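You operate a simulated robot arm through the tools that you are given. There is no shell and no other tool.

Carry out the task below with a simulated robot arm. There is one attempt and no reset: what you move stays moved.

## Task
Read the cream peg tray and stand on it the bobbin tipped in the colour shown.
Fine: switch the reader on, press READ once; the tray stays on its plate.

The check looks at the end state, three seconds after you hand in, the way a careful person would. Anything else that was tipped, shoved, dropped, spilled or broken makes it a failure.

## Robot
A 7-joint arm with a three-finger gripper, fixed in place. Base frame: the origin is on the floor under the middle of its stand, x ahead of it, y to its left, z up. Units: mm, rad, N and s.
With the tool pointing down near the work surface it reaches from about 500 to 960 mm from the base axis. Its first joint turns from -2.897 to 2.897 rad. Payload 2.69 kg.
The TCP is the grasp point between the finger pads, 29 mm short of the fingertips. In the tool frame z runs along the fingers and y along their closing line. The gripper opens to 120 mm; its body begins 78 mm behind the TCP.
Orientation is that of the tool frame in the base frame, as [roll, pitch, yaw] about the fixed x, y, z axes, in that order (R = Rz(yaw) Ry(pitch) Rx(roll)). With the fingers straight down and closing along the base's y, the tool's x points along the base's -x, its y along +y and its z along -z.

## Interface
- The arm moves only by the tool play_rows. Its argument "plan" is a list of rows, each an object of numbers (a shift or turn left out is 0, a gripper value left out holds the last): "wx", "wy", "wz": the turn, a rotation vector about the tool's x, y, z in rad; "dx", "dy", "dz": the shift along the tool's x, y, z in mm; "fingers": the closure in counts, from 0 (fully open) to 255 (shut). In form: [{"wx": .., "wy": .., "wz": .., "dx": .., "dy": .., "dz": .., "fingers": ..}, ...]. A call has 1 to 20 rows; each row shifts and turns the commanded pose from where the row before left it, along the tool's axes as they then stand. Each row takes 0.2 s and may step no farther than 50 mm and 0.15 rad from the row before; otherwise, or with a gripper value out of range, the whole call is refused. A pose out of reach is approached as far as the arm can. The call stops where the force on the tool passes 40 N (or 10 N more than at its start, if that is more) or the arm is blocked; 0.2 s more then pass. The fingers move at their own pace (about 136.2 mm/s each) and stop on an object; they squeeze with about 21 N. The grip force told is the motor's: it shows also when the fingers shut on nothing. Time passes only in rows, and 0.2 s behind the last, so rows that do not move let the fingers close. The reply holds the time, the measured pose of the TCP, the force on the tool along the base axes, the opening and the grip force, in the units named above and with some noise, with the torque about the TCP (base axes, N m) and any sound that the robot's microphone picked up.
- Cameras (640 x 400 px; columns grow to the right, rows downward): "scene" is fixed at [50.1, -648.6, 1585.5]; the picture's right is [-0.84, -0.55, 0.00], its down [-0.55, 0.84, -0.06] and it looks along [0.03, -0.05, -1.00] (base axes); focal length 229 px, centre (320, 200). "wrist" rides on the gripper at [63, 0, -104] in the tool frame; the picture's right is [0.00, 1.00, 0.00], its down [-0.83, 0.00, -0.56] and it looks along [-0.56, 0.00, 0.83] (tool axes); focal length 275 px, centre (320, 200).
- get_image(camera): a new picture of that camera. No time passes.
- slide_trunk(by): moves the trunk up (or, below 0, down) by that many mm; the arm rides with it, the base frame stays. It gives what a move gives, with no picture.
- point_at(camera, pixels): for up to 12 pixels [column, row] of the newest picture of that camera ("zoom" is the newest enlarged one), the place [x, y, z] in the base frame of the surface seen there, good to about 2 mm. No time passes.
- inspect(camera, box): a new picture of the part [left, top, right, bottom] of that camera's present view, enlarged. No time passes.
- job_done(): hands the job in; it is judged then, once.

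Open the gripper and draw the arm clear of the work before you hand the job in, unless the task says otherwise.

The tools are called after "Emit:" as name(argument=value, ...) on one line, values as JSON. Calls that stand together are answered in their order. play_rows: Moves the arm, as the interface text tells. Its arguments: {"type":"object","properties":{"plan":{"type":"array"}},"required":["plan"]} The other tools are called the same way: slide_trunk (by) moves the trunk up or down; get_image (camera) takes a picture; point_at (camera, pixels) gives the place of the surface under pixels of a picture; inspect (camera, box) takes an enlarged picture of a part of a camera's view; job_done () hands the job in.

At the start:

```text
time_s: 0.0
ee_pos: [42.2, -445.6, 1189.9]
ee_rot: [-3.142, 0.001, -3.141]
ft_force: [-0.5, 0.4, 0.9]
torque: [-0.04, -0.05, 0.01]
grip_width: 119.8
grip_force: 0.0
trunk travel left (down, up): [-475.0, 111.0]
```

scene: 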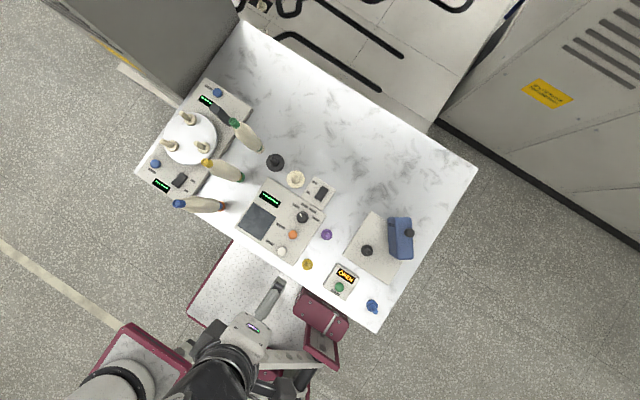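
wrist: 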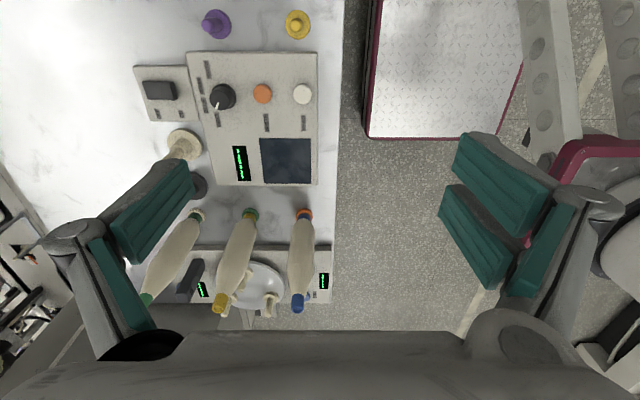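

I start by looking closely at the scene: the white tray with pegs around (188,138), a device panel around (280,220), and three bobbins. I enlarge these areas.

Emit:
inspect(camera="scene", box=[130, 70, 290, 220])

Emit:
inspect(camera="scene", box=[230, 150, 350, 280])

Emit:
inspect(camera="scene", box=[310, 200, 430, 330])

Emit:
inspect(camera="wrist", box=[130, 0, 350, 140])

Emit:
inspect(camera="wrist", box=[120, 140, 350, 330])

```text
2.67 times, centred on (210, 145) of scene
```

zoom: 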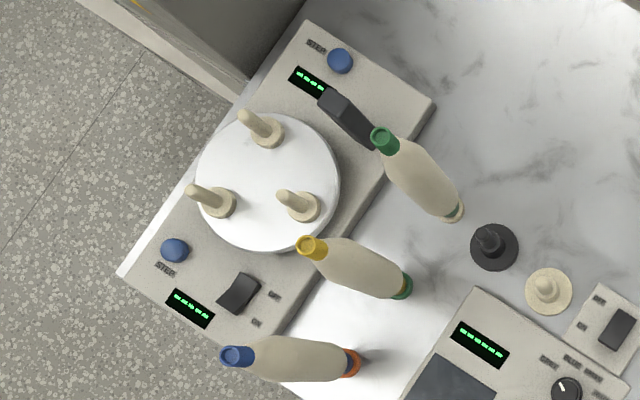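

```text
3.08 times, centred on (290, 215) of scene
```

zoom: 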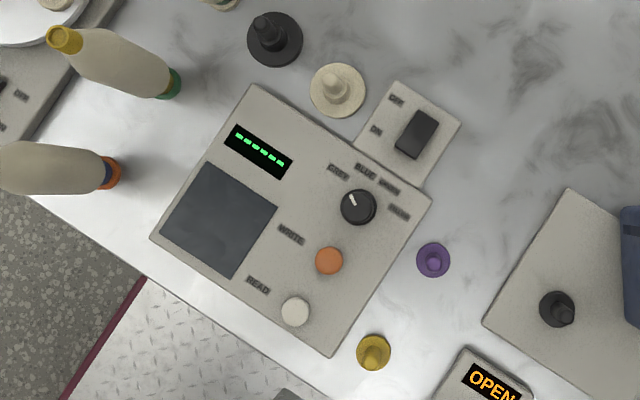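

```text
3.08 times, centred on (370, 265) of scene
```

zoom: 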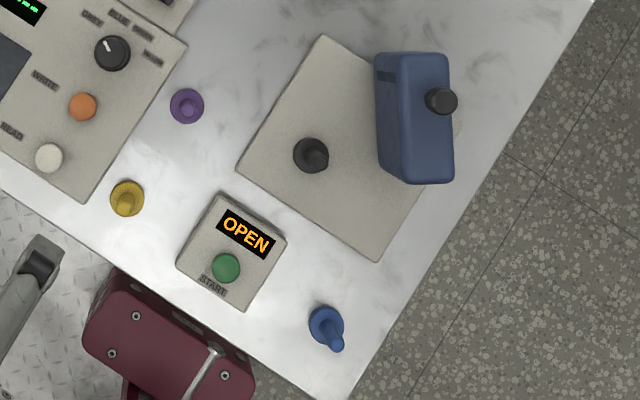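

```text
2.86 times, centred on (240, 70) of wrist
```

zoom: 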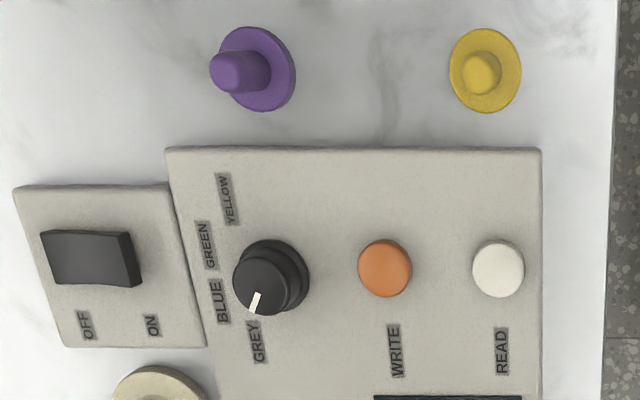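

```text
2.11 times, centred on (235, 235) of wrist
```

zoom: 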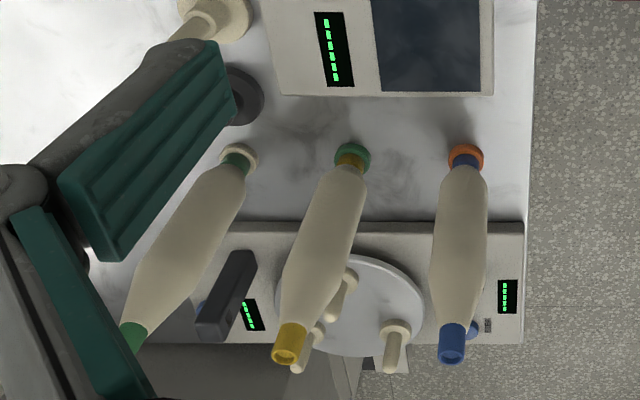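

I measure the main points of the scene: table, reader plate, buttons, switch, peg trays and bobbins.

Emit:
get_image(camera="scene")

Emit:
point_at(camera="scene", pixels=[[296, 179], [275, 162], [258, 219], [282, 252], [293, 235], [321, 193], [270, 198], [328, 150], [180, 204], [208, 162], [235, 123], [188, 138]])

Emit:
point_at(camera="scene", pixels=[[327, 234], [307, 264], [372, 306], [223, 205], [241, 177], [260, 147], [303, 217], [367, 250], [345, 275], [300, 190], [320, 220], [240, 170]])

```text
taken
```

scene: 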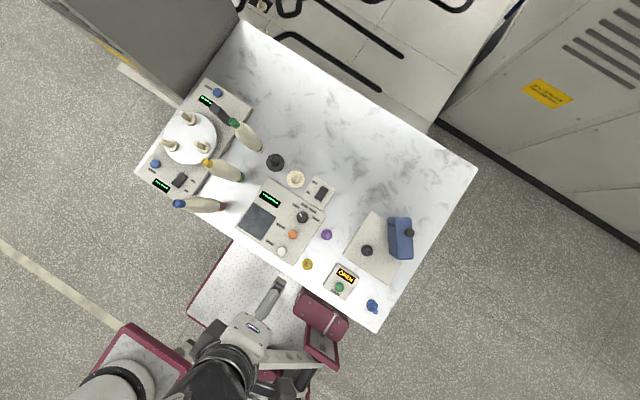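

```text
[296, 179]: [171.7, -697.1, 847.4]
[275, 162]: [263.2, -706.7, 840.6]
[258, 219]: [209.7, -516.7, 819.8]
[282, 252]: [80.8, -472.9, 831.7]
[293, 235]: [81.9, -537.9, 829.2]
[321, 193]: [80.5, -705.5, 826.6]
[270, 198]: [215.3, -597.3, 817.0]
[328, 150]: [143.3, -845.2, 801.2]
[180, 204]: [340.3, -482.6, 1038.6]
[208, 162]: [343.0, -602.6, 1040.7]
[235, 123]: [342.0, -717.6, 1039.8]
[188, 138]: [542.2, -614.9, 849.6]
```

```text
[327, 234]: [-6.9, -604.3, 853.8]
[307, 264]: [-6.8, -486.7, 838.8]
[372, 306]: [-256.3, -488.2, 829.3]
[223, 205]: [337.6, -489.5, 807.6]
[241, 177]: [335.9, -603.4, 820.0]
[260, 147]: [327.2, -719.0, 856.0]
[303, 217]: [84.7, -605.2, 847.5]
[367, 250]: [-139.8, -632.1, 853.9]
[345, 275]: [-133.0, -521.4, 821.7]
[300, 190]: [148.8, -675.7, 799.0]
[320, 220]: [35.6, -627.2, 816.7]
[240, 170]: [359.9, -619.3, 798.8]
```

The table top is at z≈800; the cream tray is at about (170,-697) and the reader plate at about (210,-517). I move the arm to about (-60,-600,1190) so that the wrist camera can look at the reader and trays from closer by.

Emit:
play_rows(plan=[{"dx": 20, "dy": -30, "fingers": 0}, {"dx": 20, "dy": -30}, {"dx": 20, "dy": -30}, {"dx": 20, "dy": -30}, {"dx": 20, "dy": -30}, {}])

Emit:
get_image(camera="wrist")

```text
time_s: 1.4
ee_pos: [-58.3, -595.2, 1189.4]
ee_rot: [3.141, 0.0, 3.141]
ft_force: [-0.3, -0.1, 0.2]
torque: [-0.04, 0.01, -0.01]
grip_width: 119.9
grip_force: 0.0
trunk travel left (down, up): [-475.0, 111.0]
```

```text
taken
```

wrist: 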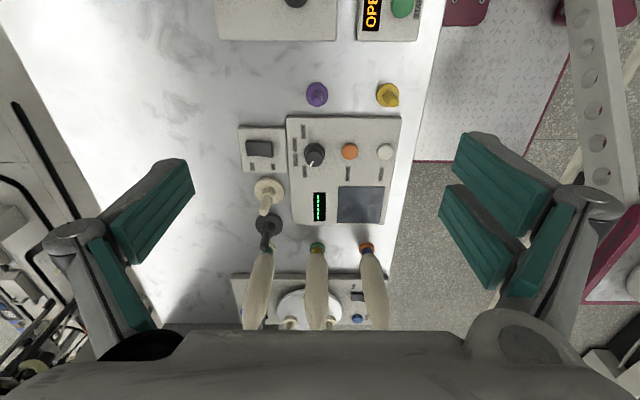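

The wrist view now shows the reader at (345,170), the cream tray at (268,188), and the switch at (260,150). I enlarge these.

Emit:
inspect(camera="wrist", box=[230, 110, 410, 230])

Emit:
point_at(camera="zoom", pixels=[[100, 130], [100, 170], [100, 100], [130, 270], [110, 340], [440, 320], [550, 145], [428, 142], [320, 310], [60, 130], [130, 130], [300, 155]])

Emit:
inspect(camera="wrist", box=[220, 220, 400, 340])

```text
3.33 times, centred on (320, 170) of wrist
```

zoom: 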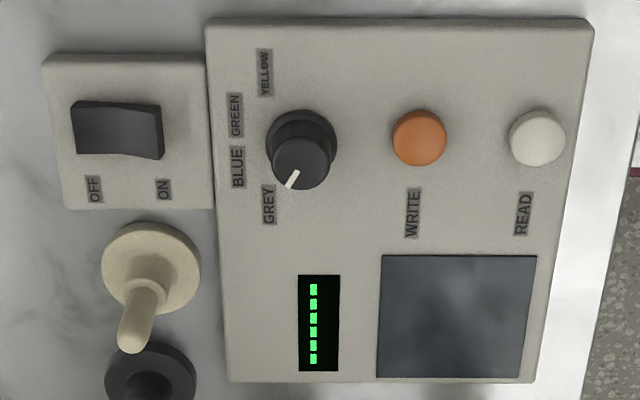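

```text
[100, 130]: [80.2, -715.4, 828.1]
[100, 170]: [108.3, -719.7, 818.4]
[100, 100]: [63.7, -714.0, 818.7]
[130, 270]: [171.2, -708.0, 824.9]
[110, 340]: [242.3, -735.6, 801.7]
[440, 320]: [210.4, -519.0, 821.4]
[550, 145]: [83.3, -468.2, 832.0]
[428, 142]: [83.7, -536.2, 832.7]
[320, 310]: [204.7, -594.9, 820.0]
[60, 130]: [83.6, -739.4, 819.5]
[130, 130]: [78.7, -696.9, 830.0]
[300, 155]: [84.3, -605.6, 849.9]
```

```text
3.33 times, centred on (310, 280) of wrist
```

zoom: 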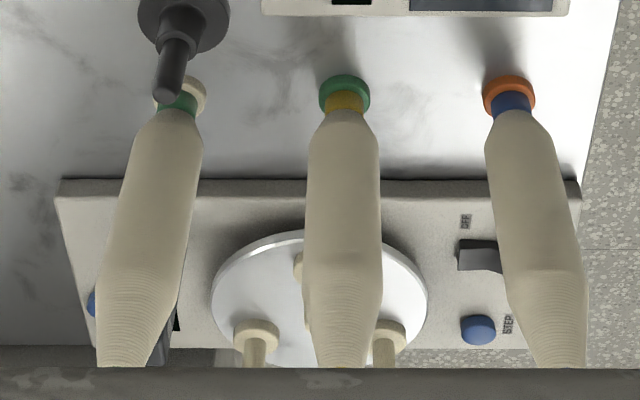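

I take more exact points on the switch rocker's profile and on the cream tray's disc and peg from a fresh enlargement.

Emit:
inspect(camera="wrist", box=[235, 120, 305, 250])

Emit:
inspect(camera="wrist", box=[230, 125, 310, 175])

Emit:
point_at(camera="zoom", pixels=[[130, 190], [150, 190], [170, 190], [190, 190], [210, 190], [230, 190], [250, 190], [270, 190], [290, 190], [310, 190], [330, 190], [350, 190]])

```text
3.08 times, centred on (270, 185) of wrist
```

zoom: 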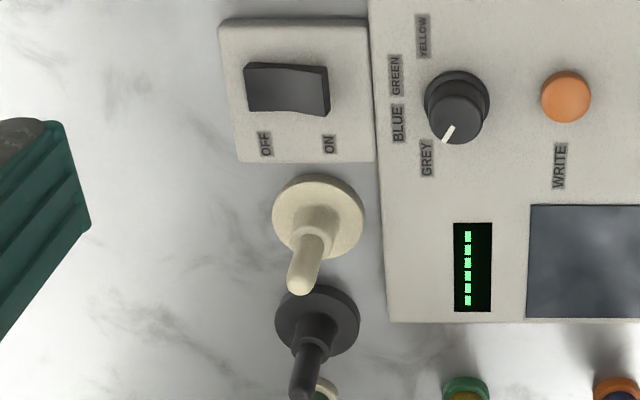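

```text
8.00 times, centred on (270, 150) of wrist
```

zoom: 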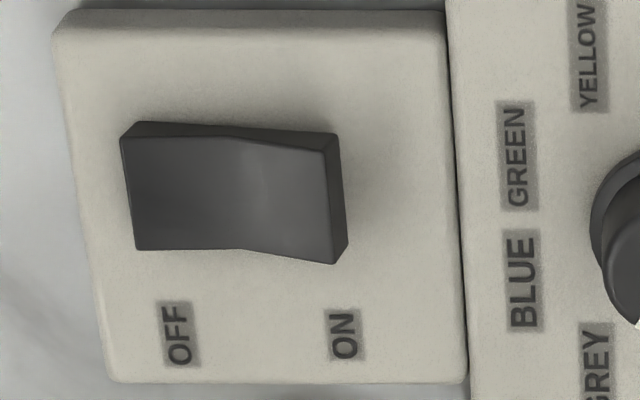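

```text
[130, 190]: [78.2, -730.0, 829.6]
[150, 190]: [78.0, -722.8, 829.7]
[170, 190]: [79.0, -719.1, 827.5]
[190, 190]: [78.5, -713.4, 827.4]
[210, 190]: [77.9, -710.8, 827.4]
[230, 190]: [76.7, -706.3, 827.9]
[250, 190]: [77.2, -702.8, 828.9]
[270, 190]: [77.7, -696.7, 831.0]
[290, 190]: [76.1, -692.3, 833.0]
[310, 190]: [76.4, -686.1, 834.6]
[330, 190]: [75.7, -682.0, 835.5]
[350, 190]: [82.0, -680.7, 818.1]
```

The rocker's ON end (y≈-682) is raised at z≈835, so the switch is off. Now points on the cream tray disc, collar and peg.

Emit:
inspect(camera="wrist", box=[240, 165, 304, 225])

Emit:
get_image(camera="scene")

Emit:
inspect(camera="scene", box=[264, 150, 328, 210])

```text
6.67 times, centred on (272, 195) of wrist
```

zoom: 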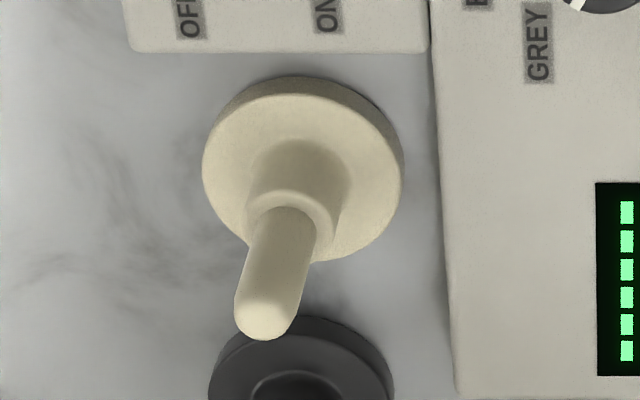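

```text
taken
```

scene: 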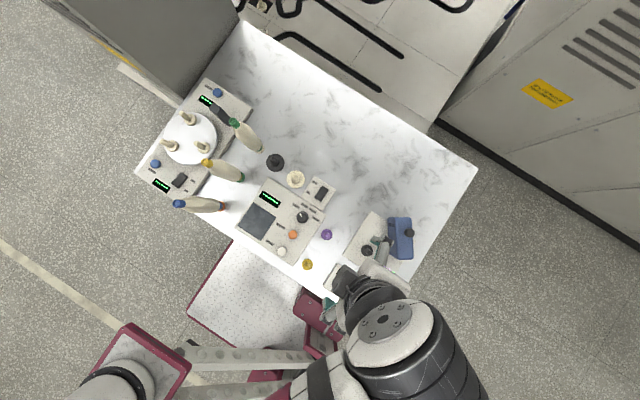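

```text
6.67 times, centred on (296, 180) of scene
```

zoom: 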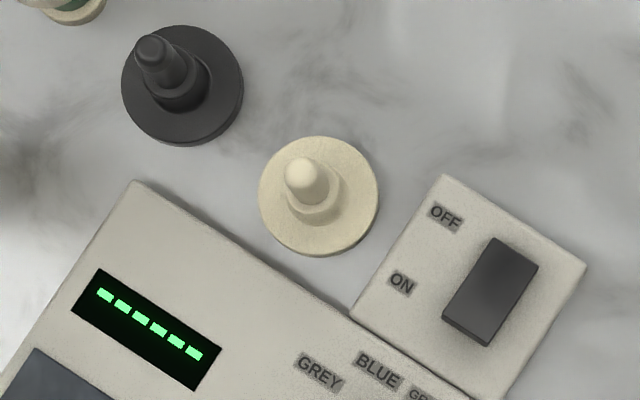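

The zoom (scene) shows the cream disc spanning columns 259–379 and rows 136–256, with peg top at (300,173). I get these points to place the tray exactly.

Emit:
point_at(camera="zoom", pixels=[[265, 196], [374, 196], [320, 142], [320, 251], [300, 173], [310, 187], [318, 196], [330, 200], [318, 212], [345, 225], [340, 185], [420, 120]])

Emit:
inspect(camera="wrist", box=[240, 165, 304, 225])

Emit:
point_at(camera="zoom", pixels=[[212, 170], [395, 165], [300, 95], [270, 315], [275, 300], [280, 250], [325, 220], [330, 250], [300, 165], [255, 225], [240, 310], [290, 310]])

```text
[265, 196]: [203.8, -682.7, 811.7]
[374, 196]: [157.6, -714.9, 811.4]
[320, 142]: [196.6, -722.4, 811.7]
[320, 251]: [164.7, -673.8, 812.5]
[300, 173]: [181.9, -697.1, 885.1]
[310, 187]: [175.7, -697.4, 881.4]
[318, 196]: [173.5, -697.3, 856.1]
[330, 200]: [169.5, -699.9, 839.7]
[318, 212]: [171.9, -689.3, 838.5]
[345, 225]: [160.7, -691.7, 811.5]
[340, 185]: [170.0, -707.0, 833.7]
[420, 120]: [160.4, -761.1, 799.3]
```

```text
6.67 times, centred on (272, 195) of wrist
```

zoom: 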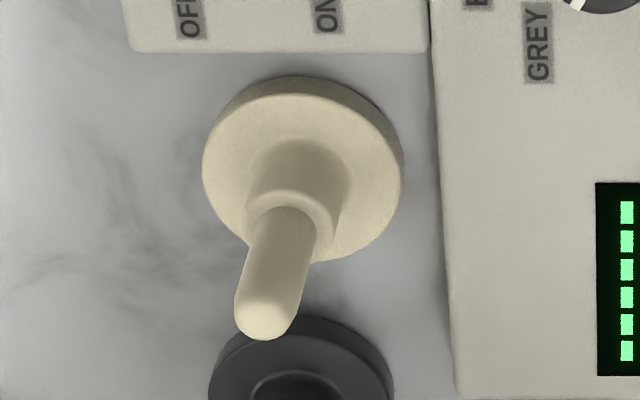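

```text
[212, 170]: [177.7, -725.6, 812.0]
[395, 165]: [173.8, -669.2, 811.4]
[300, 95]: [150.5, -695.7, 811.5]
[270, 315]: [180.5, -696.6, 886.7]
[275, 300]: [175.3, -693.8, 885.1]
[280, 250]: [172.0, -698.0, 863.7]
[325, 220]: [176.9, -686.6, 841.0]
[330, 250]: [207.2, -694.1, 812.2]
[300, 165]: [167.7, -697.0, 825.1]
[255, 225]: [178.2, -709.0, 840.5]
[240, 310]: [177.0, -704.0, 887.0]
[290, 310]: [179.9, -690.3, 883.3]
```

The cream tray's centre is about (180.5,-698): disc ⌀≈60 and 12 thick, collar up to z≈841, peg top z≈888. Next I examine the bobbins' shape from the fixed camera.

Emit:
inspect(camera="scene", box=[165, 185, 235, 225])

Emit:
inspect(camera="scene", box=[195, 150, 255, 190])

Emit:
inspect(camera="scene", box=[220, 110, 280, 160])

```text
9.14 times, centred on (200, 205) of scene
```

zoom: 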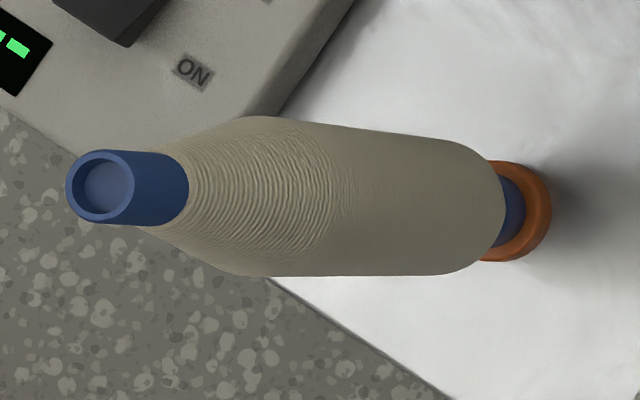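

```text
10.00 times, centred on (225, 170) of scene
```

zoom: 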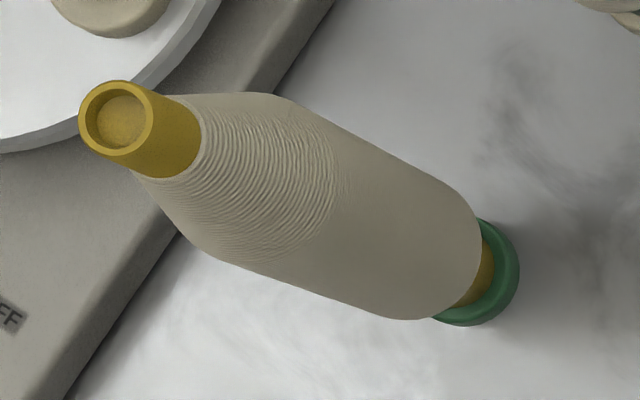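

```text
8.00 times, centred on (250, 135) of scene
```

zoom: 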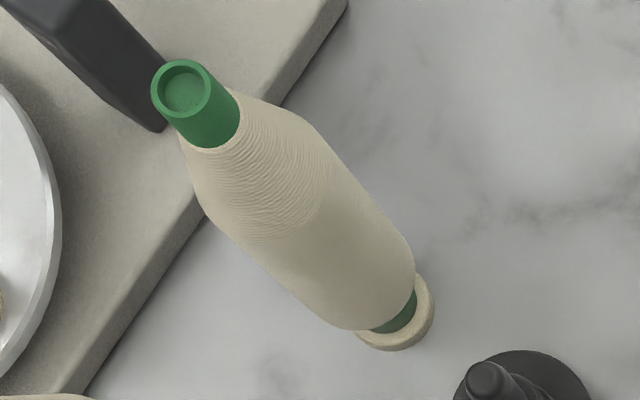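

I measure the green bobbin's profile in this last zoom: tip rim, tip/body border, shoulder, and base ring.

Emit:
point_at(camera="zoom", pixels=[[183, 90], [205, 80], [160, 100], [210, 125], [225, 135], [238, 155], [258, 190], [280, 220], [320, 260], [370, 310], [395, 318], [400, 340]])

Emit:
inspect(camera="scene", box=[165, 185, 235, 225])

Emit:
point_at(camera="zoom", pixels=[[72, 187], [132, 187], [103, 155], [103, 218], [150, 188], [185, 188], [200, 195], [250, 195], [330, 195], [420, 195], [500, 195], [540, 210]])

```text
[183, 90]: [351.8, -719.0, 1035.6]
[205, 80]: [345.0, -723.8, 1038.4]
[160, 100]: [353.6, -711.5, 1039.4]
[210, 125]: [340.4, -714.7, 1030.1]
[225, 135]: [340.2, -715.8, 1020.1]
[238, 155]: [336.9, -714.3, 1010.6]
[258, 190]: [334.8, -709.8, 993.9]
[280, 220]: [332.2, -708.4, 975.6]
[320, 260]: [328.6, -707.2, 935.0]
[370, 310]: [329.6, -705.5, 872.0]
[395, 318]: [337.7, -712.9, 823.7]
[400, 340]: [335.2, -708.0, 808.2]
```

```text
9.14 times, centred on (200, 205) of scene
```

zoom: 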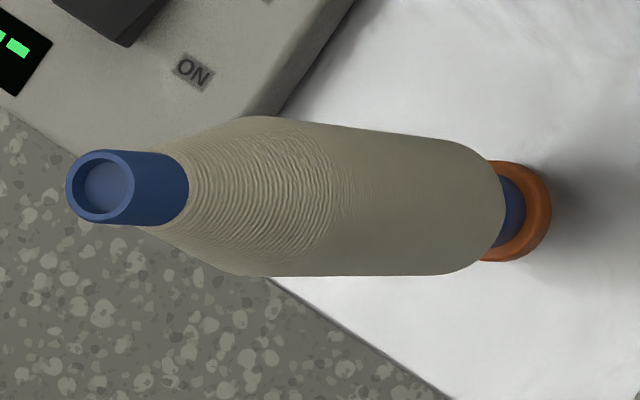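

```text
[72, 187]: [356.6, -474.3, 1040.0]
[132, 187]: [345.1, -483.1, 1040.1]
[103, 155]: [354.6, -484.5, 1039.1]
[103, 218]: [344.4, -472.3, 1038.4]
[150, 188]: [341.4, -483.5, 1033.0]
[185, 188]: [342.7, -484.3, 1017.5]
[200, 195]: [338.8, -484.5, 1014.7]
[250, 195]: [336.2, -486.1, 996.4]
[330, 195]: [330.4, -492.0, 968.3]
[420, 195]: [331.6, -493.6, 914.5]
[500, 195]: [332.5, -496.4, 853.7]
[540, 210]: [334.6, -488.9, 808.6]
```

Bobbin 1's axis is about (350,-478), with a tip of about ⌀18 from z≈1015 to 1040, and a body of about ⌀48 below z≈970. I now look at the finger shapes in the wrist picture.

Emit:
inspect(camera="wrist", box=[30, 110, 350, 400])

Emit:
inspect(camera="wrist", box=[400, 100, 640, 350])

```text
1.38 times, centred on (190, 255) of wrist
```

zoom: 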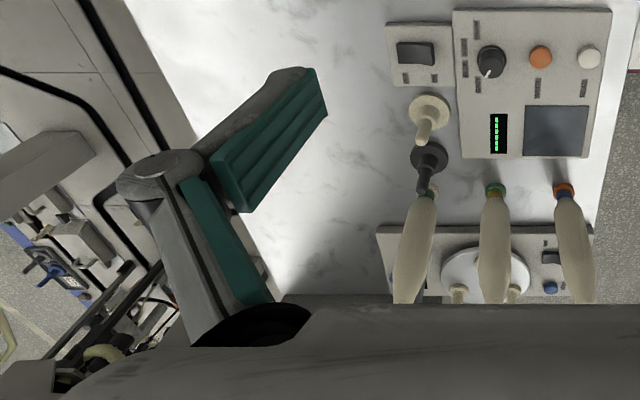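

```text
1.60 times, centred on (520, 225) of wrist
```

zoom: 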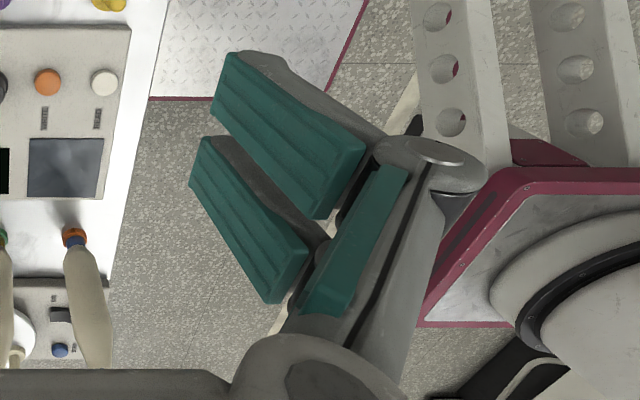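

The gripper has one finger on the tool's -y side and a pair on the +y side. I shut the fingers here in free air to learn the shape for pressing.

Emit:
play_rows(plan=[{"fingers": 255}, {}, {}, {}, {}])

Emit:
get_image(camera="wrist")

Emit:
get_image(camera="scene")

```text
time_s: 2.6
ee_pos: [-59.6, -594.5, 1190.8]
ee_rot: [3.141, 0.0, 3.141]
ft_force: [0.0, -0.9, 0.0]
torque: [0.02, 0.01, -0.02]
grip_width: 0.0
grip_force: 20.6
trunk travel left (down, up): [-475.0, 111.0]
```

```text
taken
```

wrist: 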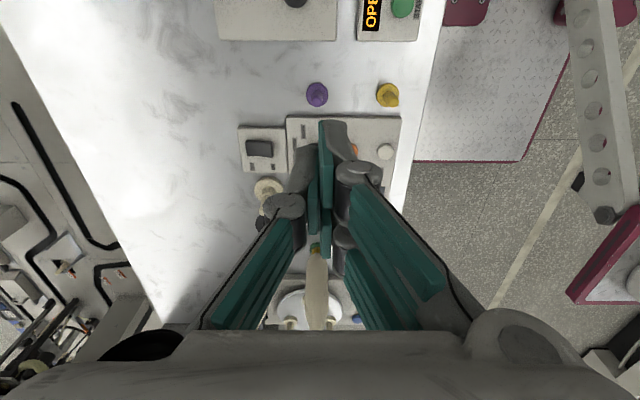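

```text
taken
```

scene: 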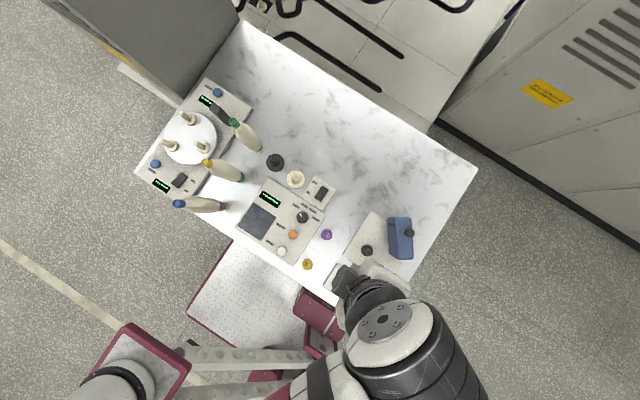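

Emit:
inspect(camera="wrist", box=[240, 100, 440, 300])

Emit:
point_at(camera="zoom", pixels=[[265, 50], [300, 45], [275, 90], [275, 170], [250, 200], [310, 80], [220, 110], [370, 145], [145, 205], [275, 260], [320, 140], [275, 295]])

```text
2.00 times, centred on (340, 200) of wrist
```

zoom: 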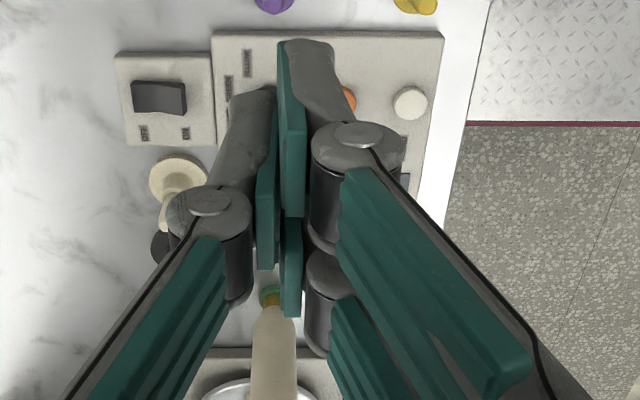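

```text
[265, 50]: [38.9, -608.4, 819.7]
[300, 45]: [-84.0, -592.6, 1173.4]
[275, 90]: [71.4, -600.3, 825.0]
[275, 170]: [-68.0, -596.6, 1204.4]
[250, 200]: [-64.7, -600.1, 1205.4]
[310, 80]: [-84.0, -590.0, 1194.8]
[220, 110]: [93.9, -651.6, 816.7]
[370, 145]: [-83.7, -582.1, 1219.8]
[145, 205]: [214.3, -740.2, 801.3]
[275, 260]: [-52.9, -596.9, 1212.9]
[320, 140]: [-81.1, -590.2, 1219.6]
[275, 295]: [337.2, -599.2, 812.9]
```

The shut fist is about 50 mm (x) by 25 mm (y), with single finger on -y side. I move it above the rocker's ON end at (77,-680), then down to about z=900.

Emit:
play_rows(plan=[{"dx": -34, "dy": -21}, {"dx": -34, "dy": -21}, {"dx": -34, "dy": -21}, {"dx": -34, "dy": -22}, {"dz": 40}, {"dz": 40}, {"dz": 40}, {"dz": 40}, {"dz": 40}, {"dz": 40}, {"dz": 30}, {}])

Emit:
get_image(camera="wrist")

Emit:
get_image(camera="scene")

```text
time_s: 5.2
ee_pos: [79.0, -680.8, 921.2]
ee_rot: [3.141, -0.001, 3.141]
ft_force: [0.2, -0.3, 0.1]
torque: [0.0, 0.04, 0.01]
grip_width: 0.2
grip_force: 20.8
trunk travel left (down, up): [-475.0, 111.0]
```

```text
taken
```

wrist: 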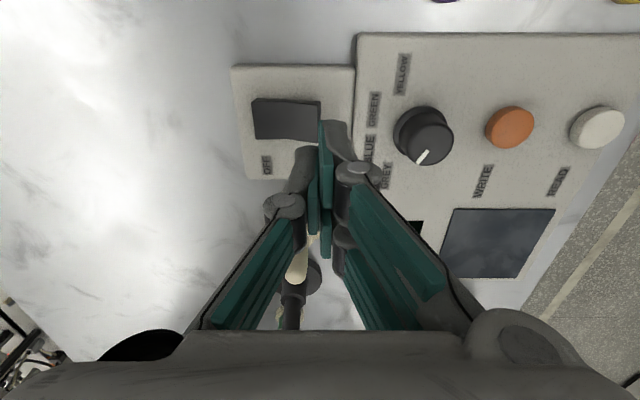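

```text
taken
```

scene: 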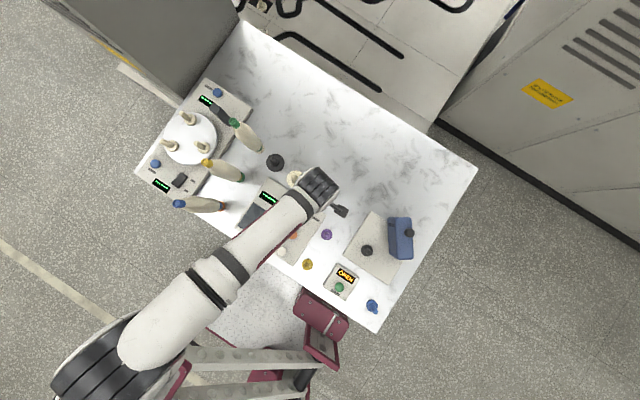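

The rocker's right end is at column 320 in the wrist picture, in line with the finger plane, so the single finger is above the ON half. I lower to just above it and then press slowly.

Emit:
play_rows(plan=[{"dz": 25, "dx": 2}, {"dz": 20}, {"dz": 6}, {"dz": 3}, {"dz": 2}, {"dz": 2}, {}])

Emit:
inspect(camera="wrist", box=[200, 0, 460, 200])

```text
time_s: 6.8
ee_pos: [75.8, -682.7, 863.5]
ee_rot: [-3.141, 0.0, -3.142]
ft_force: [-0.3, 0.3, -0.4]
torque: [0.0, 0.01, 0.0]
grip_width: 0.2
grip_force: 21.1
trunk travel left (down, up): [-475.0, 111.0]
```

```text
2.00 times, centred on (330, 100) of wrist
```

zoom: 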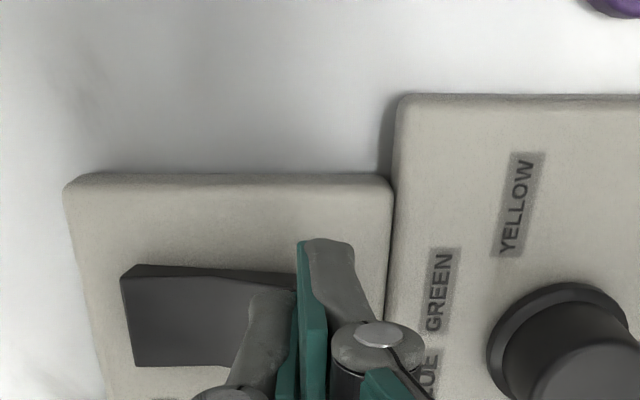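

No contact yet (force ≈0) with tips at about z=834. I continue down in small steps.

Emit:
play_rows(plan=[{"dz": 2}, {"dz": 2}, {"dz": 2}, {}])

Emit:
inspect(camera="wrist", box=[200, 0, 460, 200])

Emit:
inspect(camera="scene", box=[230, 150, 350, 280])

```text
time_s: 7.8
ee_pos: [76.0, -681.4, 856.8]
ee_rot: [3.142, 0.0, 3.141]
ft_force: [-0.7, 0.0, -0.2]
torque: [-0.01, 0.02, 0.02]
grip_width: 0.1
grip_force: 21.3
trunk travel left (down, up): [-475.0, 111.0]
```

```text
2.00 times, centred on (330, 100) of wrist
```

zoom: 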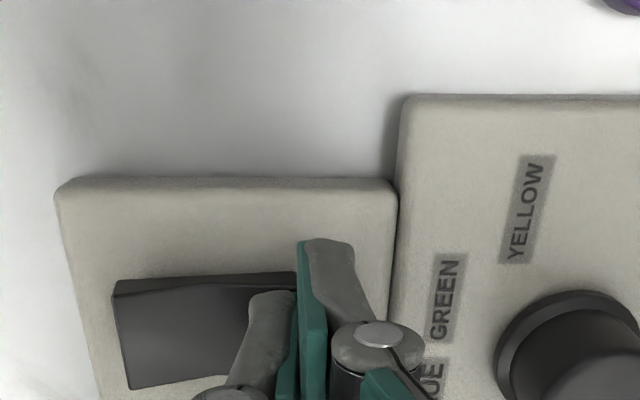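

```text
3.08 times, centred on (290, 215) of scene
```

zoom: 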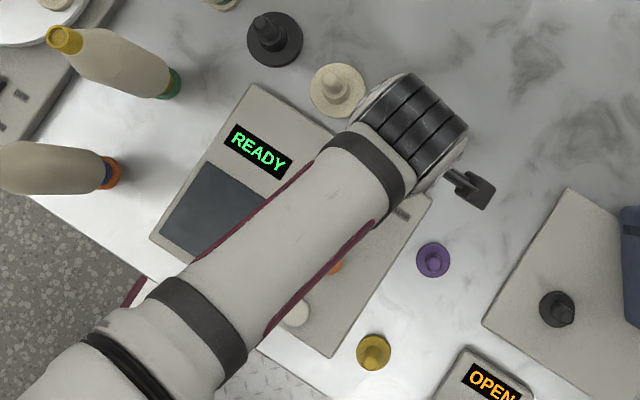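

The rocker flipped and the display now reads READY at zoom (258,148). I rise, open the fingers, and move above the cream tray at (180.5,-697.5).

Emit:
play_rows(plan=[{"dz": -20}, {"dz": -40}, {"dz": -40}, {"dx": -35, "dy": -5, "fingers": 0}, {"dx": -35, "dy": -5}, {"dx": -34, "dy": -6}, {}, {}])

Emit:
get_image(camera="wrist")

Emit:
inspect(camera="scene", box=[230, 150, 350, 280])

```text
time_s: 9.6
ee_pos: [177.8, -696.8, 956.4]
ee_rot: [-3.141, -0.001, 3.141]
ft_force: [0.4, 0.3, 0.5]
torque: [-0.02, 0.01, 0.05]
grip_width: 120.1
grip_force: 0.1
trunk travel left (down, up): [-475.0, 111.0]
```

```text
taken
```

wrist: 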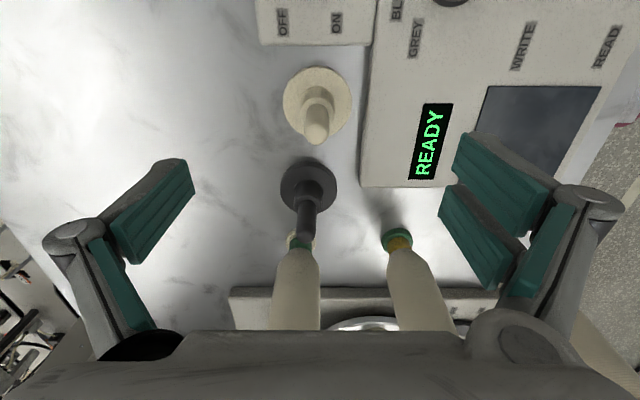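

```text
3.08 times, centred on (290, 215) of scene
```

zoom: 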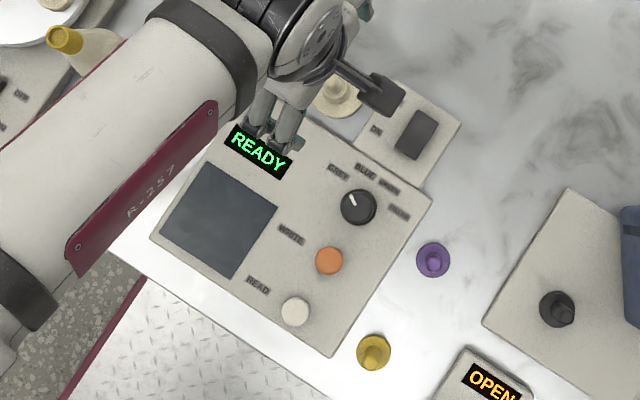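

The display shows READY and the gripper is above the cream tray (peg top at wrist pixel (316,135)). I check the peg top position precisely before going down.

Emit:
inspect(camera="wrist", box=[270, 55, 366, 155])

Emit:
point_at(camera="zoom", pixels=[[298, 310], [265, 310], [345, 310], [305, 340], [300, 280], [180, 180], [440, 180], [310, 60], [305, 250]])

```text
4.00 times, centred on (318, 105) of wrist
```

zoom: 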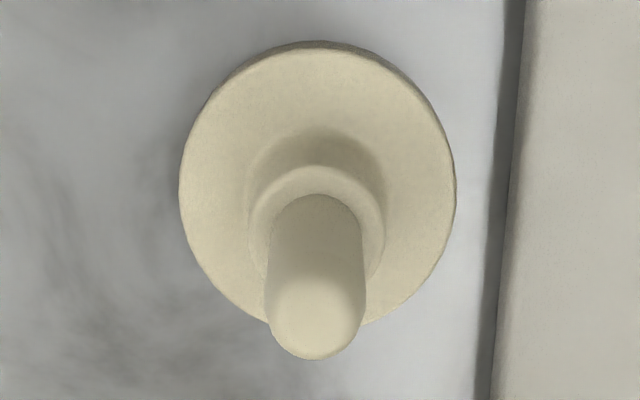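

```text
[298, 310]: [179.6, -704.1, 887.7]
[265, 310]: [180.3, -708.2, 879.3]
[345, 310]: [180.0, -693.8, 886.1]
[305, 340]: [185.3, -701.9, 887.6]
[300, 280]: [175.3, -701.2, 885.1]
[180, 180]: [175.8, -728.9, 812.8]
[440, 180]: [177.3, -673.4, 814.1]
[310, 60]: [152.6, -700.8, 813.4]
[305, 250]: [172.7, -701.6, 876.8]
```

The peg axis is about (181,-699), 2 mm from the tool's line. I shift by -2 mm in y and go down to TCP z≈877 so the fingertips stay above the collar (z≈841) and the reader.

Emit:
play_rows(plan=[{"dy": -2, "dx": -0.8}, {"dz": 25}, {"dz": 25}, {"dz": 20}, {"dz": 9}, {}])

Emit:
get_image(camera="wrist")

```text
time_s: 11.0
ee_pos: [180.4, -699.0, 876.1]
ee_rot: [3.141, -0.001, 3.141]
ft_force: [0.4, 0.4, -0.2]
torque: [-0.04, 0.03, 0.02]
grip_width: 120.1
grip_force: 0.1
trunk travel left (down, up): [-475.0, 111.0]
```

```text
taken
```

wrist: 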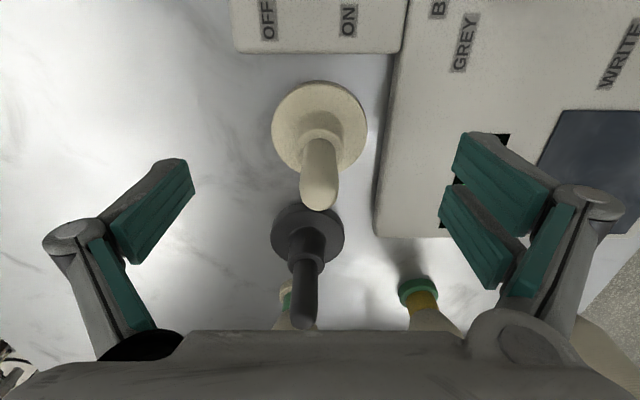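

The peg is centred at column 320, row ≈200, as expected for this height. I close the fingers on it.

Emit:
play_rows(plan=[{"fingers": 120}, {"fingers": 200}, {"fingers": 255}, {}, {}])

Emit:
get_image(camera="wrist")

```text
time_s: 12.2
ee_pos: [180.6, -699.6, 876.6]
ee_rot: [-3.142, -0.003, 3.141]
ft_force: [-0.4, -0.6, -1.0]
torque: [0.01, -0.01, 0.0]
grip_width: 15.6
grip_force: 21.3
trunk travel left (down, up): [-475.0, 111.0]
```

```text
taken
```

wrist: 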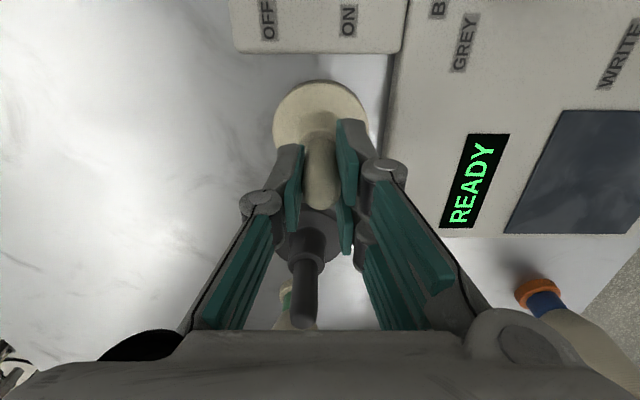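

The grip holds at 15.6 mm. Before lifting, I check where the forearm is relative to the bobbins.

Emit:
get_image(camera="scene")

Emit:
point_at(camera="scene", pixels=[[290, 150], [270, 180], [255, 200], [240, 215], [225, 230], [210, 250], [220, 210], [200, 225], [180, 250], [250, 225], [190, 280], [240, 190]])

```text
taken
```

scene: 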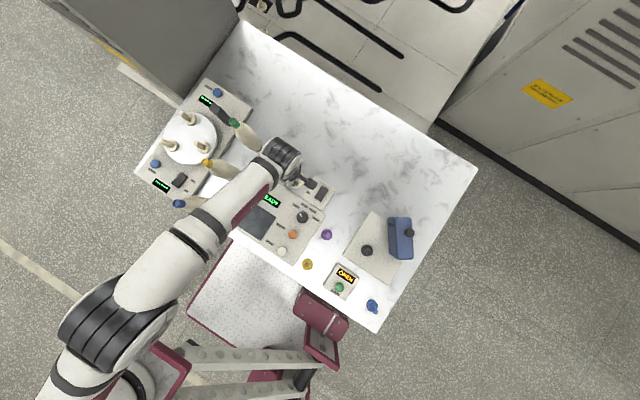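

```text
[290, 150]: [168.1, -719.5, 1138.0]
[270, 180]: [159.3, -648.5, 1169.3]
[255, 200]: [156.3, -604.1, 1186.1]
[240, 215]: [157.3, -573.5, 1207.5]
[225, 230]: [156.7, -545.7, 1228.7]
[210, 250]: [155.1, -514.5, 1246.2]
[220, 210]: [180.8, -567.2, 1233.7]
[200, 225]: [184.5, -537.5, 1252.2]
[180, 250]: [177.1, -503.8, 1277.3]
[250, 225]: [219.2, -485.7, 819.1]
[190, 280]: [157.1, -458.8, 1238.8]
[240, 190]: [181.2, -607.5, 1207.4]
```

The forearm stays above z≈1130 and x<200, clear of the bobbins. I measure the reader plate's corners in the scene picture.

Emit:
inspect(camera="scene", box=[230, 190, 310, 260])

Emit:
inspect(camera="wrist", box=[420, 60, 640, 260])

```text
5.71 times, centred on (270, 225) of scene
```

zoom: 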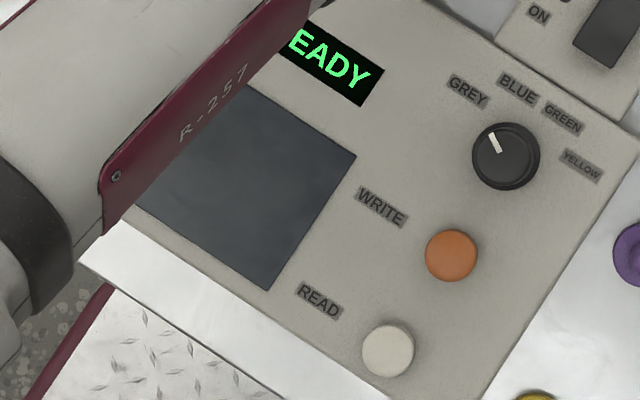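

```text
2.00 times, centred on (530, 160) of wrist
```

zoom: 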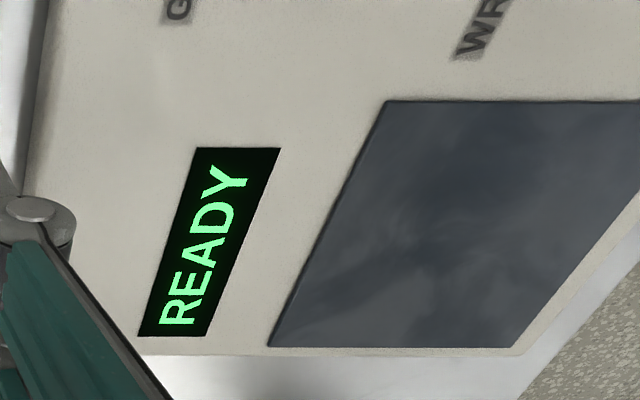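

Emit:
point_at(camera="zoom", pixels=[[392, 106], [278, 340], [508, 343], [330, 225], [595, 225], [450, 104], [400, 343], [450, 220], [630, 104]])

Emit:
inspect(camera="scene", box=[230, 190, 310, 260])

Emit:
point_at(camera="zoom", pixels=[[352, 158], [266, 286], [145, 208], [250, 90], [310, 222], [205, 245], [388, 350], [451, 255]])

```text
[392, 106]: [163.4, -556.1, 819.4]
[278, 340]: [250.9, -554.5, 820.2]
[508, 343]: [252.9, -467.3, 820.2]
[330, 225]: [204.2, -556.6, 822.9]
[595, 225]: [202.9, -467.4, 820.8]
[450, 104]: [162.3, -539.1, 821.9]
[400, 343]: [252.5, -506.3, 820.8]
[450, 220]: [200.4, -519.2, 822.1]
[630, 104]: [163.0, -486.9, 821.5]
```

```text
5.71 times, centred on (270, 225) of scene
```

zoom: 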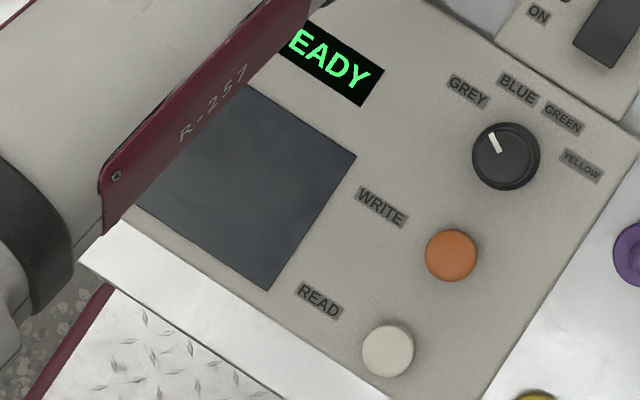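

```text
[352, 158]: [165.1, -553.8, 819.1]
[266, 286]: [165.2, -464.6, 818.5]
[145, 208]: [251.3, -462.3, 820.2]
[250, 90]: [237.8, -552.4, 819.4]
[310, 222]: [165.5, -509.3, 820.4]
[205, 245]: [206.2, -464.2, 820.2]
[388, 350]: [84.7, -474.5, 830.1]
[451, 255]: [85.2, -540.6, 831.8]
```

The plate spans x 162–254, y -557…-463, z≈820, so its centre is (208,-510). I lift the tray 60 mm.

Emit:
play_rows(plan=[{"dz": -5}, {"dz": -15}, {"dz": -20}, {"dz": -20}, {}])

Emit:
get_image(camera="wrist")

```text
time_s: 13.4
ee_pos: [179.9, -700.5, 938.4]
ee_rot: [-3.141, 0.001, 3.141]
ft_force: [-0.4, 0.1, -0.8]
torque: [0.01, 0.0, -0.01]
grip_width: 15.8
grip_force: 21.3
trunk travel left (down, up): [-475.0, 111.0]
```

```text
taken
```

wrist: 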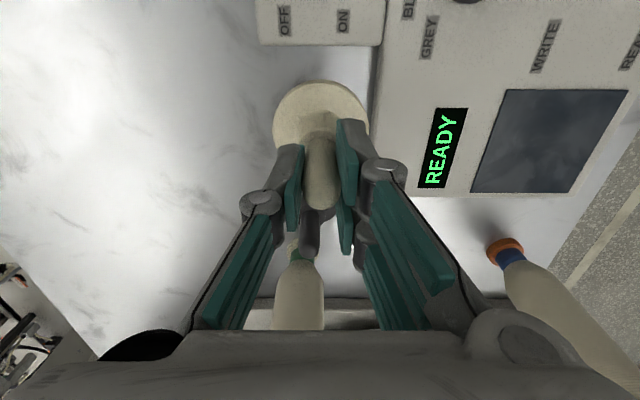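

The tray is lifted level in the fingers. I carry it over to above the plate centre (208,-510).

Emit:
play_rows(plan=[{"dx": -4, "dy": 27}, {"dx": -4, "dy": 27}, {"dx": -4, "dy": 27}, {"dx": -4, "dy": 27}, {"dx": -4, "dy": 27}, {"dx": -4, "dy": 27}, {"dx": -3, "dy": 27}, {}])

Emit:
get_image(camera="wrist")

Emit:
get_image(camera="scene")

```text
time_s: 15.2
ee_pos: [206.2, -512.5, 935.2]
ee_rot: [3.14, 0.0, 3.141]
ft_force: [0.7, -0.5, 0.0]
torque: [0.0, 0.04, -0.02]
grip_width: 15.6
grip_force: 20.7
trunk travel left (down, up): [-475.0, 111.0]
```

```text
taken
```

wrist: 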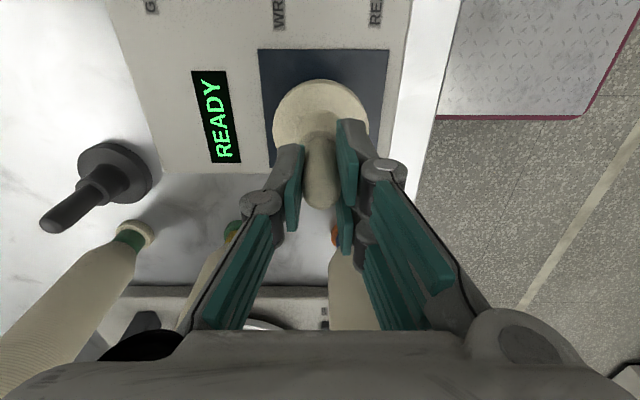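

```text
taken
```

scene: 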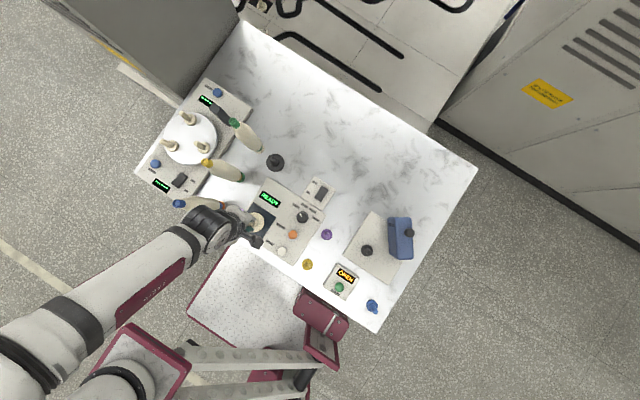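

The tray is above the plate; bobbin 1 stands at (350,-478). I check the gripper's clearance to that bobbin in the scene picture before lowering.

Emit:
inspect(camera="scene", box=[160, 170, 300, 270])

Emit:
point_at(camera="zoom", pixels=[[130, 150], [155, 150], [175, 160], [200, 150], [270, 150], [310, 170], [215, 190], [180, 220], [120, 170], [75, 152], [330, 160], [440, 240]])

```text
4.00 times, centred on (230, 220) of scene
```

zoom: 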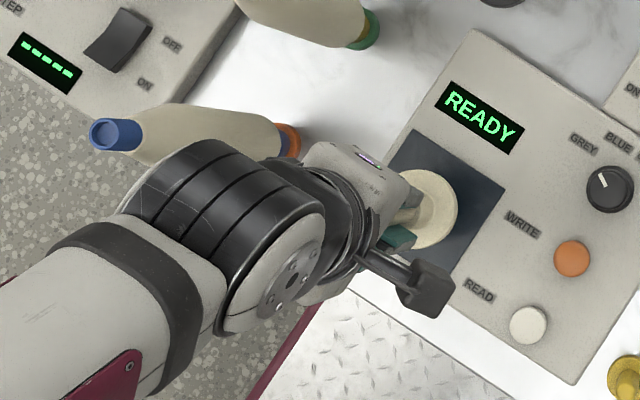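

```text
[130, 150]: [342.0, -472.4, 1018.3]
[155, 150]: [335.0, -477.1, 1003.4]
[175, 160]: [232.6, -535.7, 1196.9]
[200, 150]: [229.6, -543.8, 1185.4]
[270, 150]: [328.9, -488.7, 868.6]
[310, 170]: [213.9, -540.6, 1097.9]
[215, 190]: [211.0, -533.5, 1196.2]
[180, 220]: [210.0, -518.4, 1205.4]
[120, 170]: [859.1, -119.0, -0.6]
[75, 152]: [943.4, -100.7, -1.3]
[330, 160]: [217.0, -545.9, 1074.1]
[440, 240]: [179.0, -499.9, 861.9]
```

The bobbin is well clear (x≥326; gripper up to about x=250). I lower the tray to just above the plate.

Emit:
play_rows(plan=[{"dz": 12}, {"dz": 12}, {"dz": 8}, {"dz": 4}, {"dz": 2}, {}])

Emit:
play_rows(plan=[{"dz": 1}, {}])

Emit:
get_image(camera="wrist")

```text
time_s: 16.6
ee_pos: [207.3, -511.0, 900.6]
ee_rot: [3.141, 0.0, 3.142]
ft_force: [-0.4, -0.1, -0.1]
torque: [0.02, -0.03, 0.01]
grip_width: 15.9
grip_force: 20.8
trunk travel left (down, up): [-475.0, 111.0]
```

```text
time_s: 17.2
ee_pos: [206.4, -510.5, 897.4]
ee_rot: [3.14, 0.002, -3.141]
ft_force: [-0.4, 0.1, -0.9]
torque: [-0.03, 0.0, 0.01]
grip_width: 15.8
grip_force: 21.4
trunk travel left (down, up): [-475.0, 111.0]
```

```text
taken
```

wrist: 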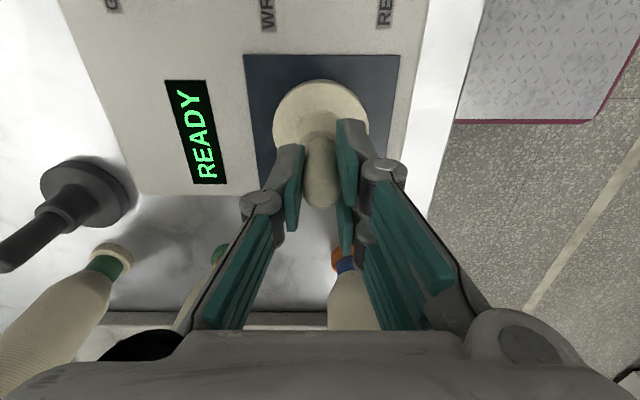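

No contact force yet at z≈897.9; I lower on in 1 mm steps.

Emit:
play_rows(plan=[{"dz": 1}, {}])

Emit:
play_rows(plan=[{"dz": 1}, {}])

```text
time_s: 17.8
ee_pos: [208.3, -510.6, 896.3]
ee_rot: [-3.142, 0.0, 3.141]
ft_force: [0.5, 2.3, 5.8]
torque: [0.16, 0.0, 0.02]
grip_width: 15.7
grip_force: 21.3
trunk travel left (down, up): [-475.0, 111.0]
```

```text
time_s: 18.4
ee_pos: [207.7, -510.7, 897.3]
ee_rot: [-3.139, -0.001, -3.141]
ft_force: [0.1, 1.7, 21.7]
torque: [0.03, -0.01, 0.0]
grip_width: 15.9
grip_force: 21.2
trunk travel left (down, up): [-475.0, 111.0]
```

The tray rests on the plate (21.7 N up). I relax by 1 mm and open the fingers.

Emit:
play_rows(plan=[{"dz": -1.2}, {"fingers": 215}, {"fingers": 150}, {"fingers": 0}, {}, {}])

Emit:
get_image(camera="wrist")

```text
time_s: 19.8
ee_pos: [207.8, -510.3, 897.3]
ee_rot: [3.141, 0.0, 3.141]
ft_force: [0.9, 0.2, -0.5]
torque: [0.02, 0.02, 0.0]
grip_width: 119.9
grip_force: 0.0
trunk travel left (down, up): [-475.0, 111.0]
```

```text
taken
```

wrist: 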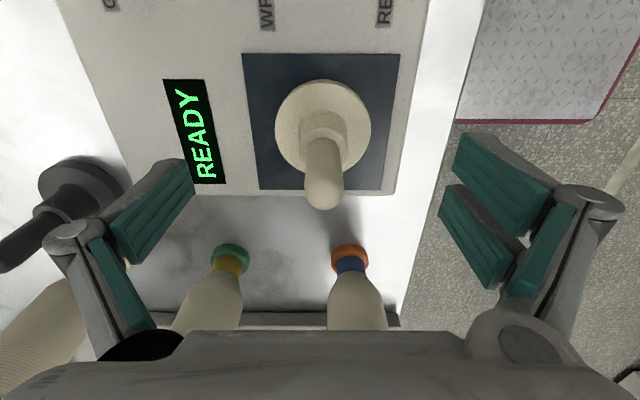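

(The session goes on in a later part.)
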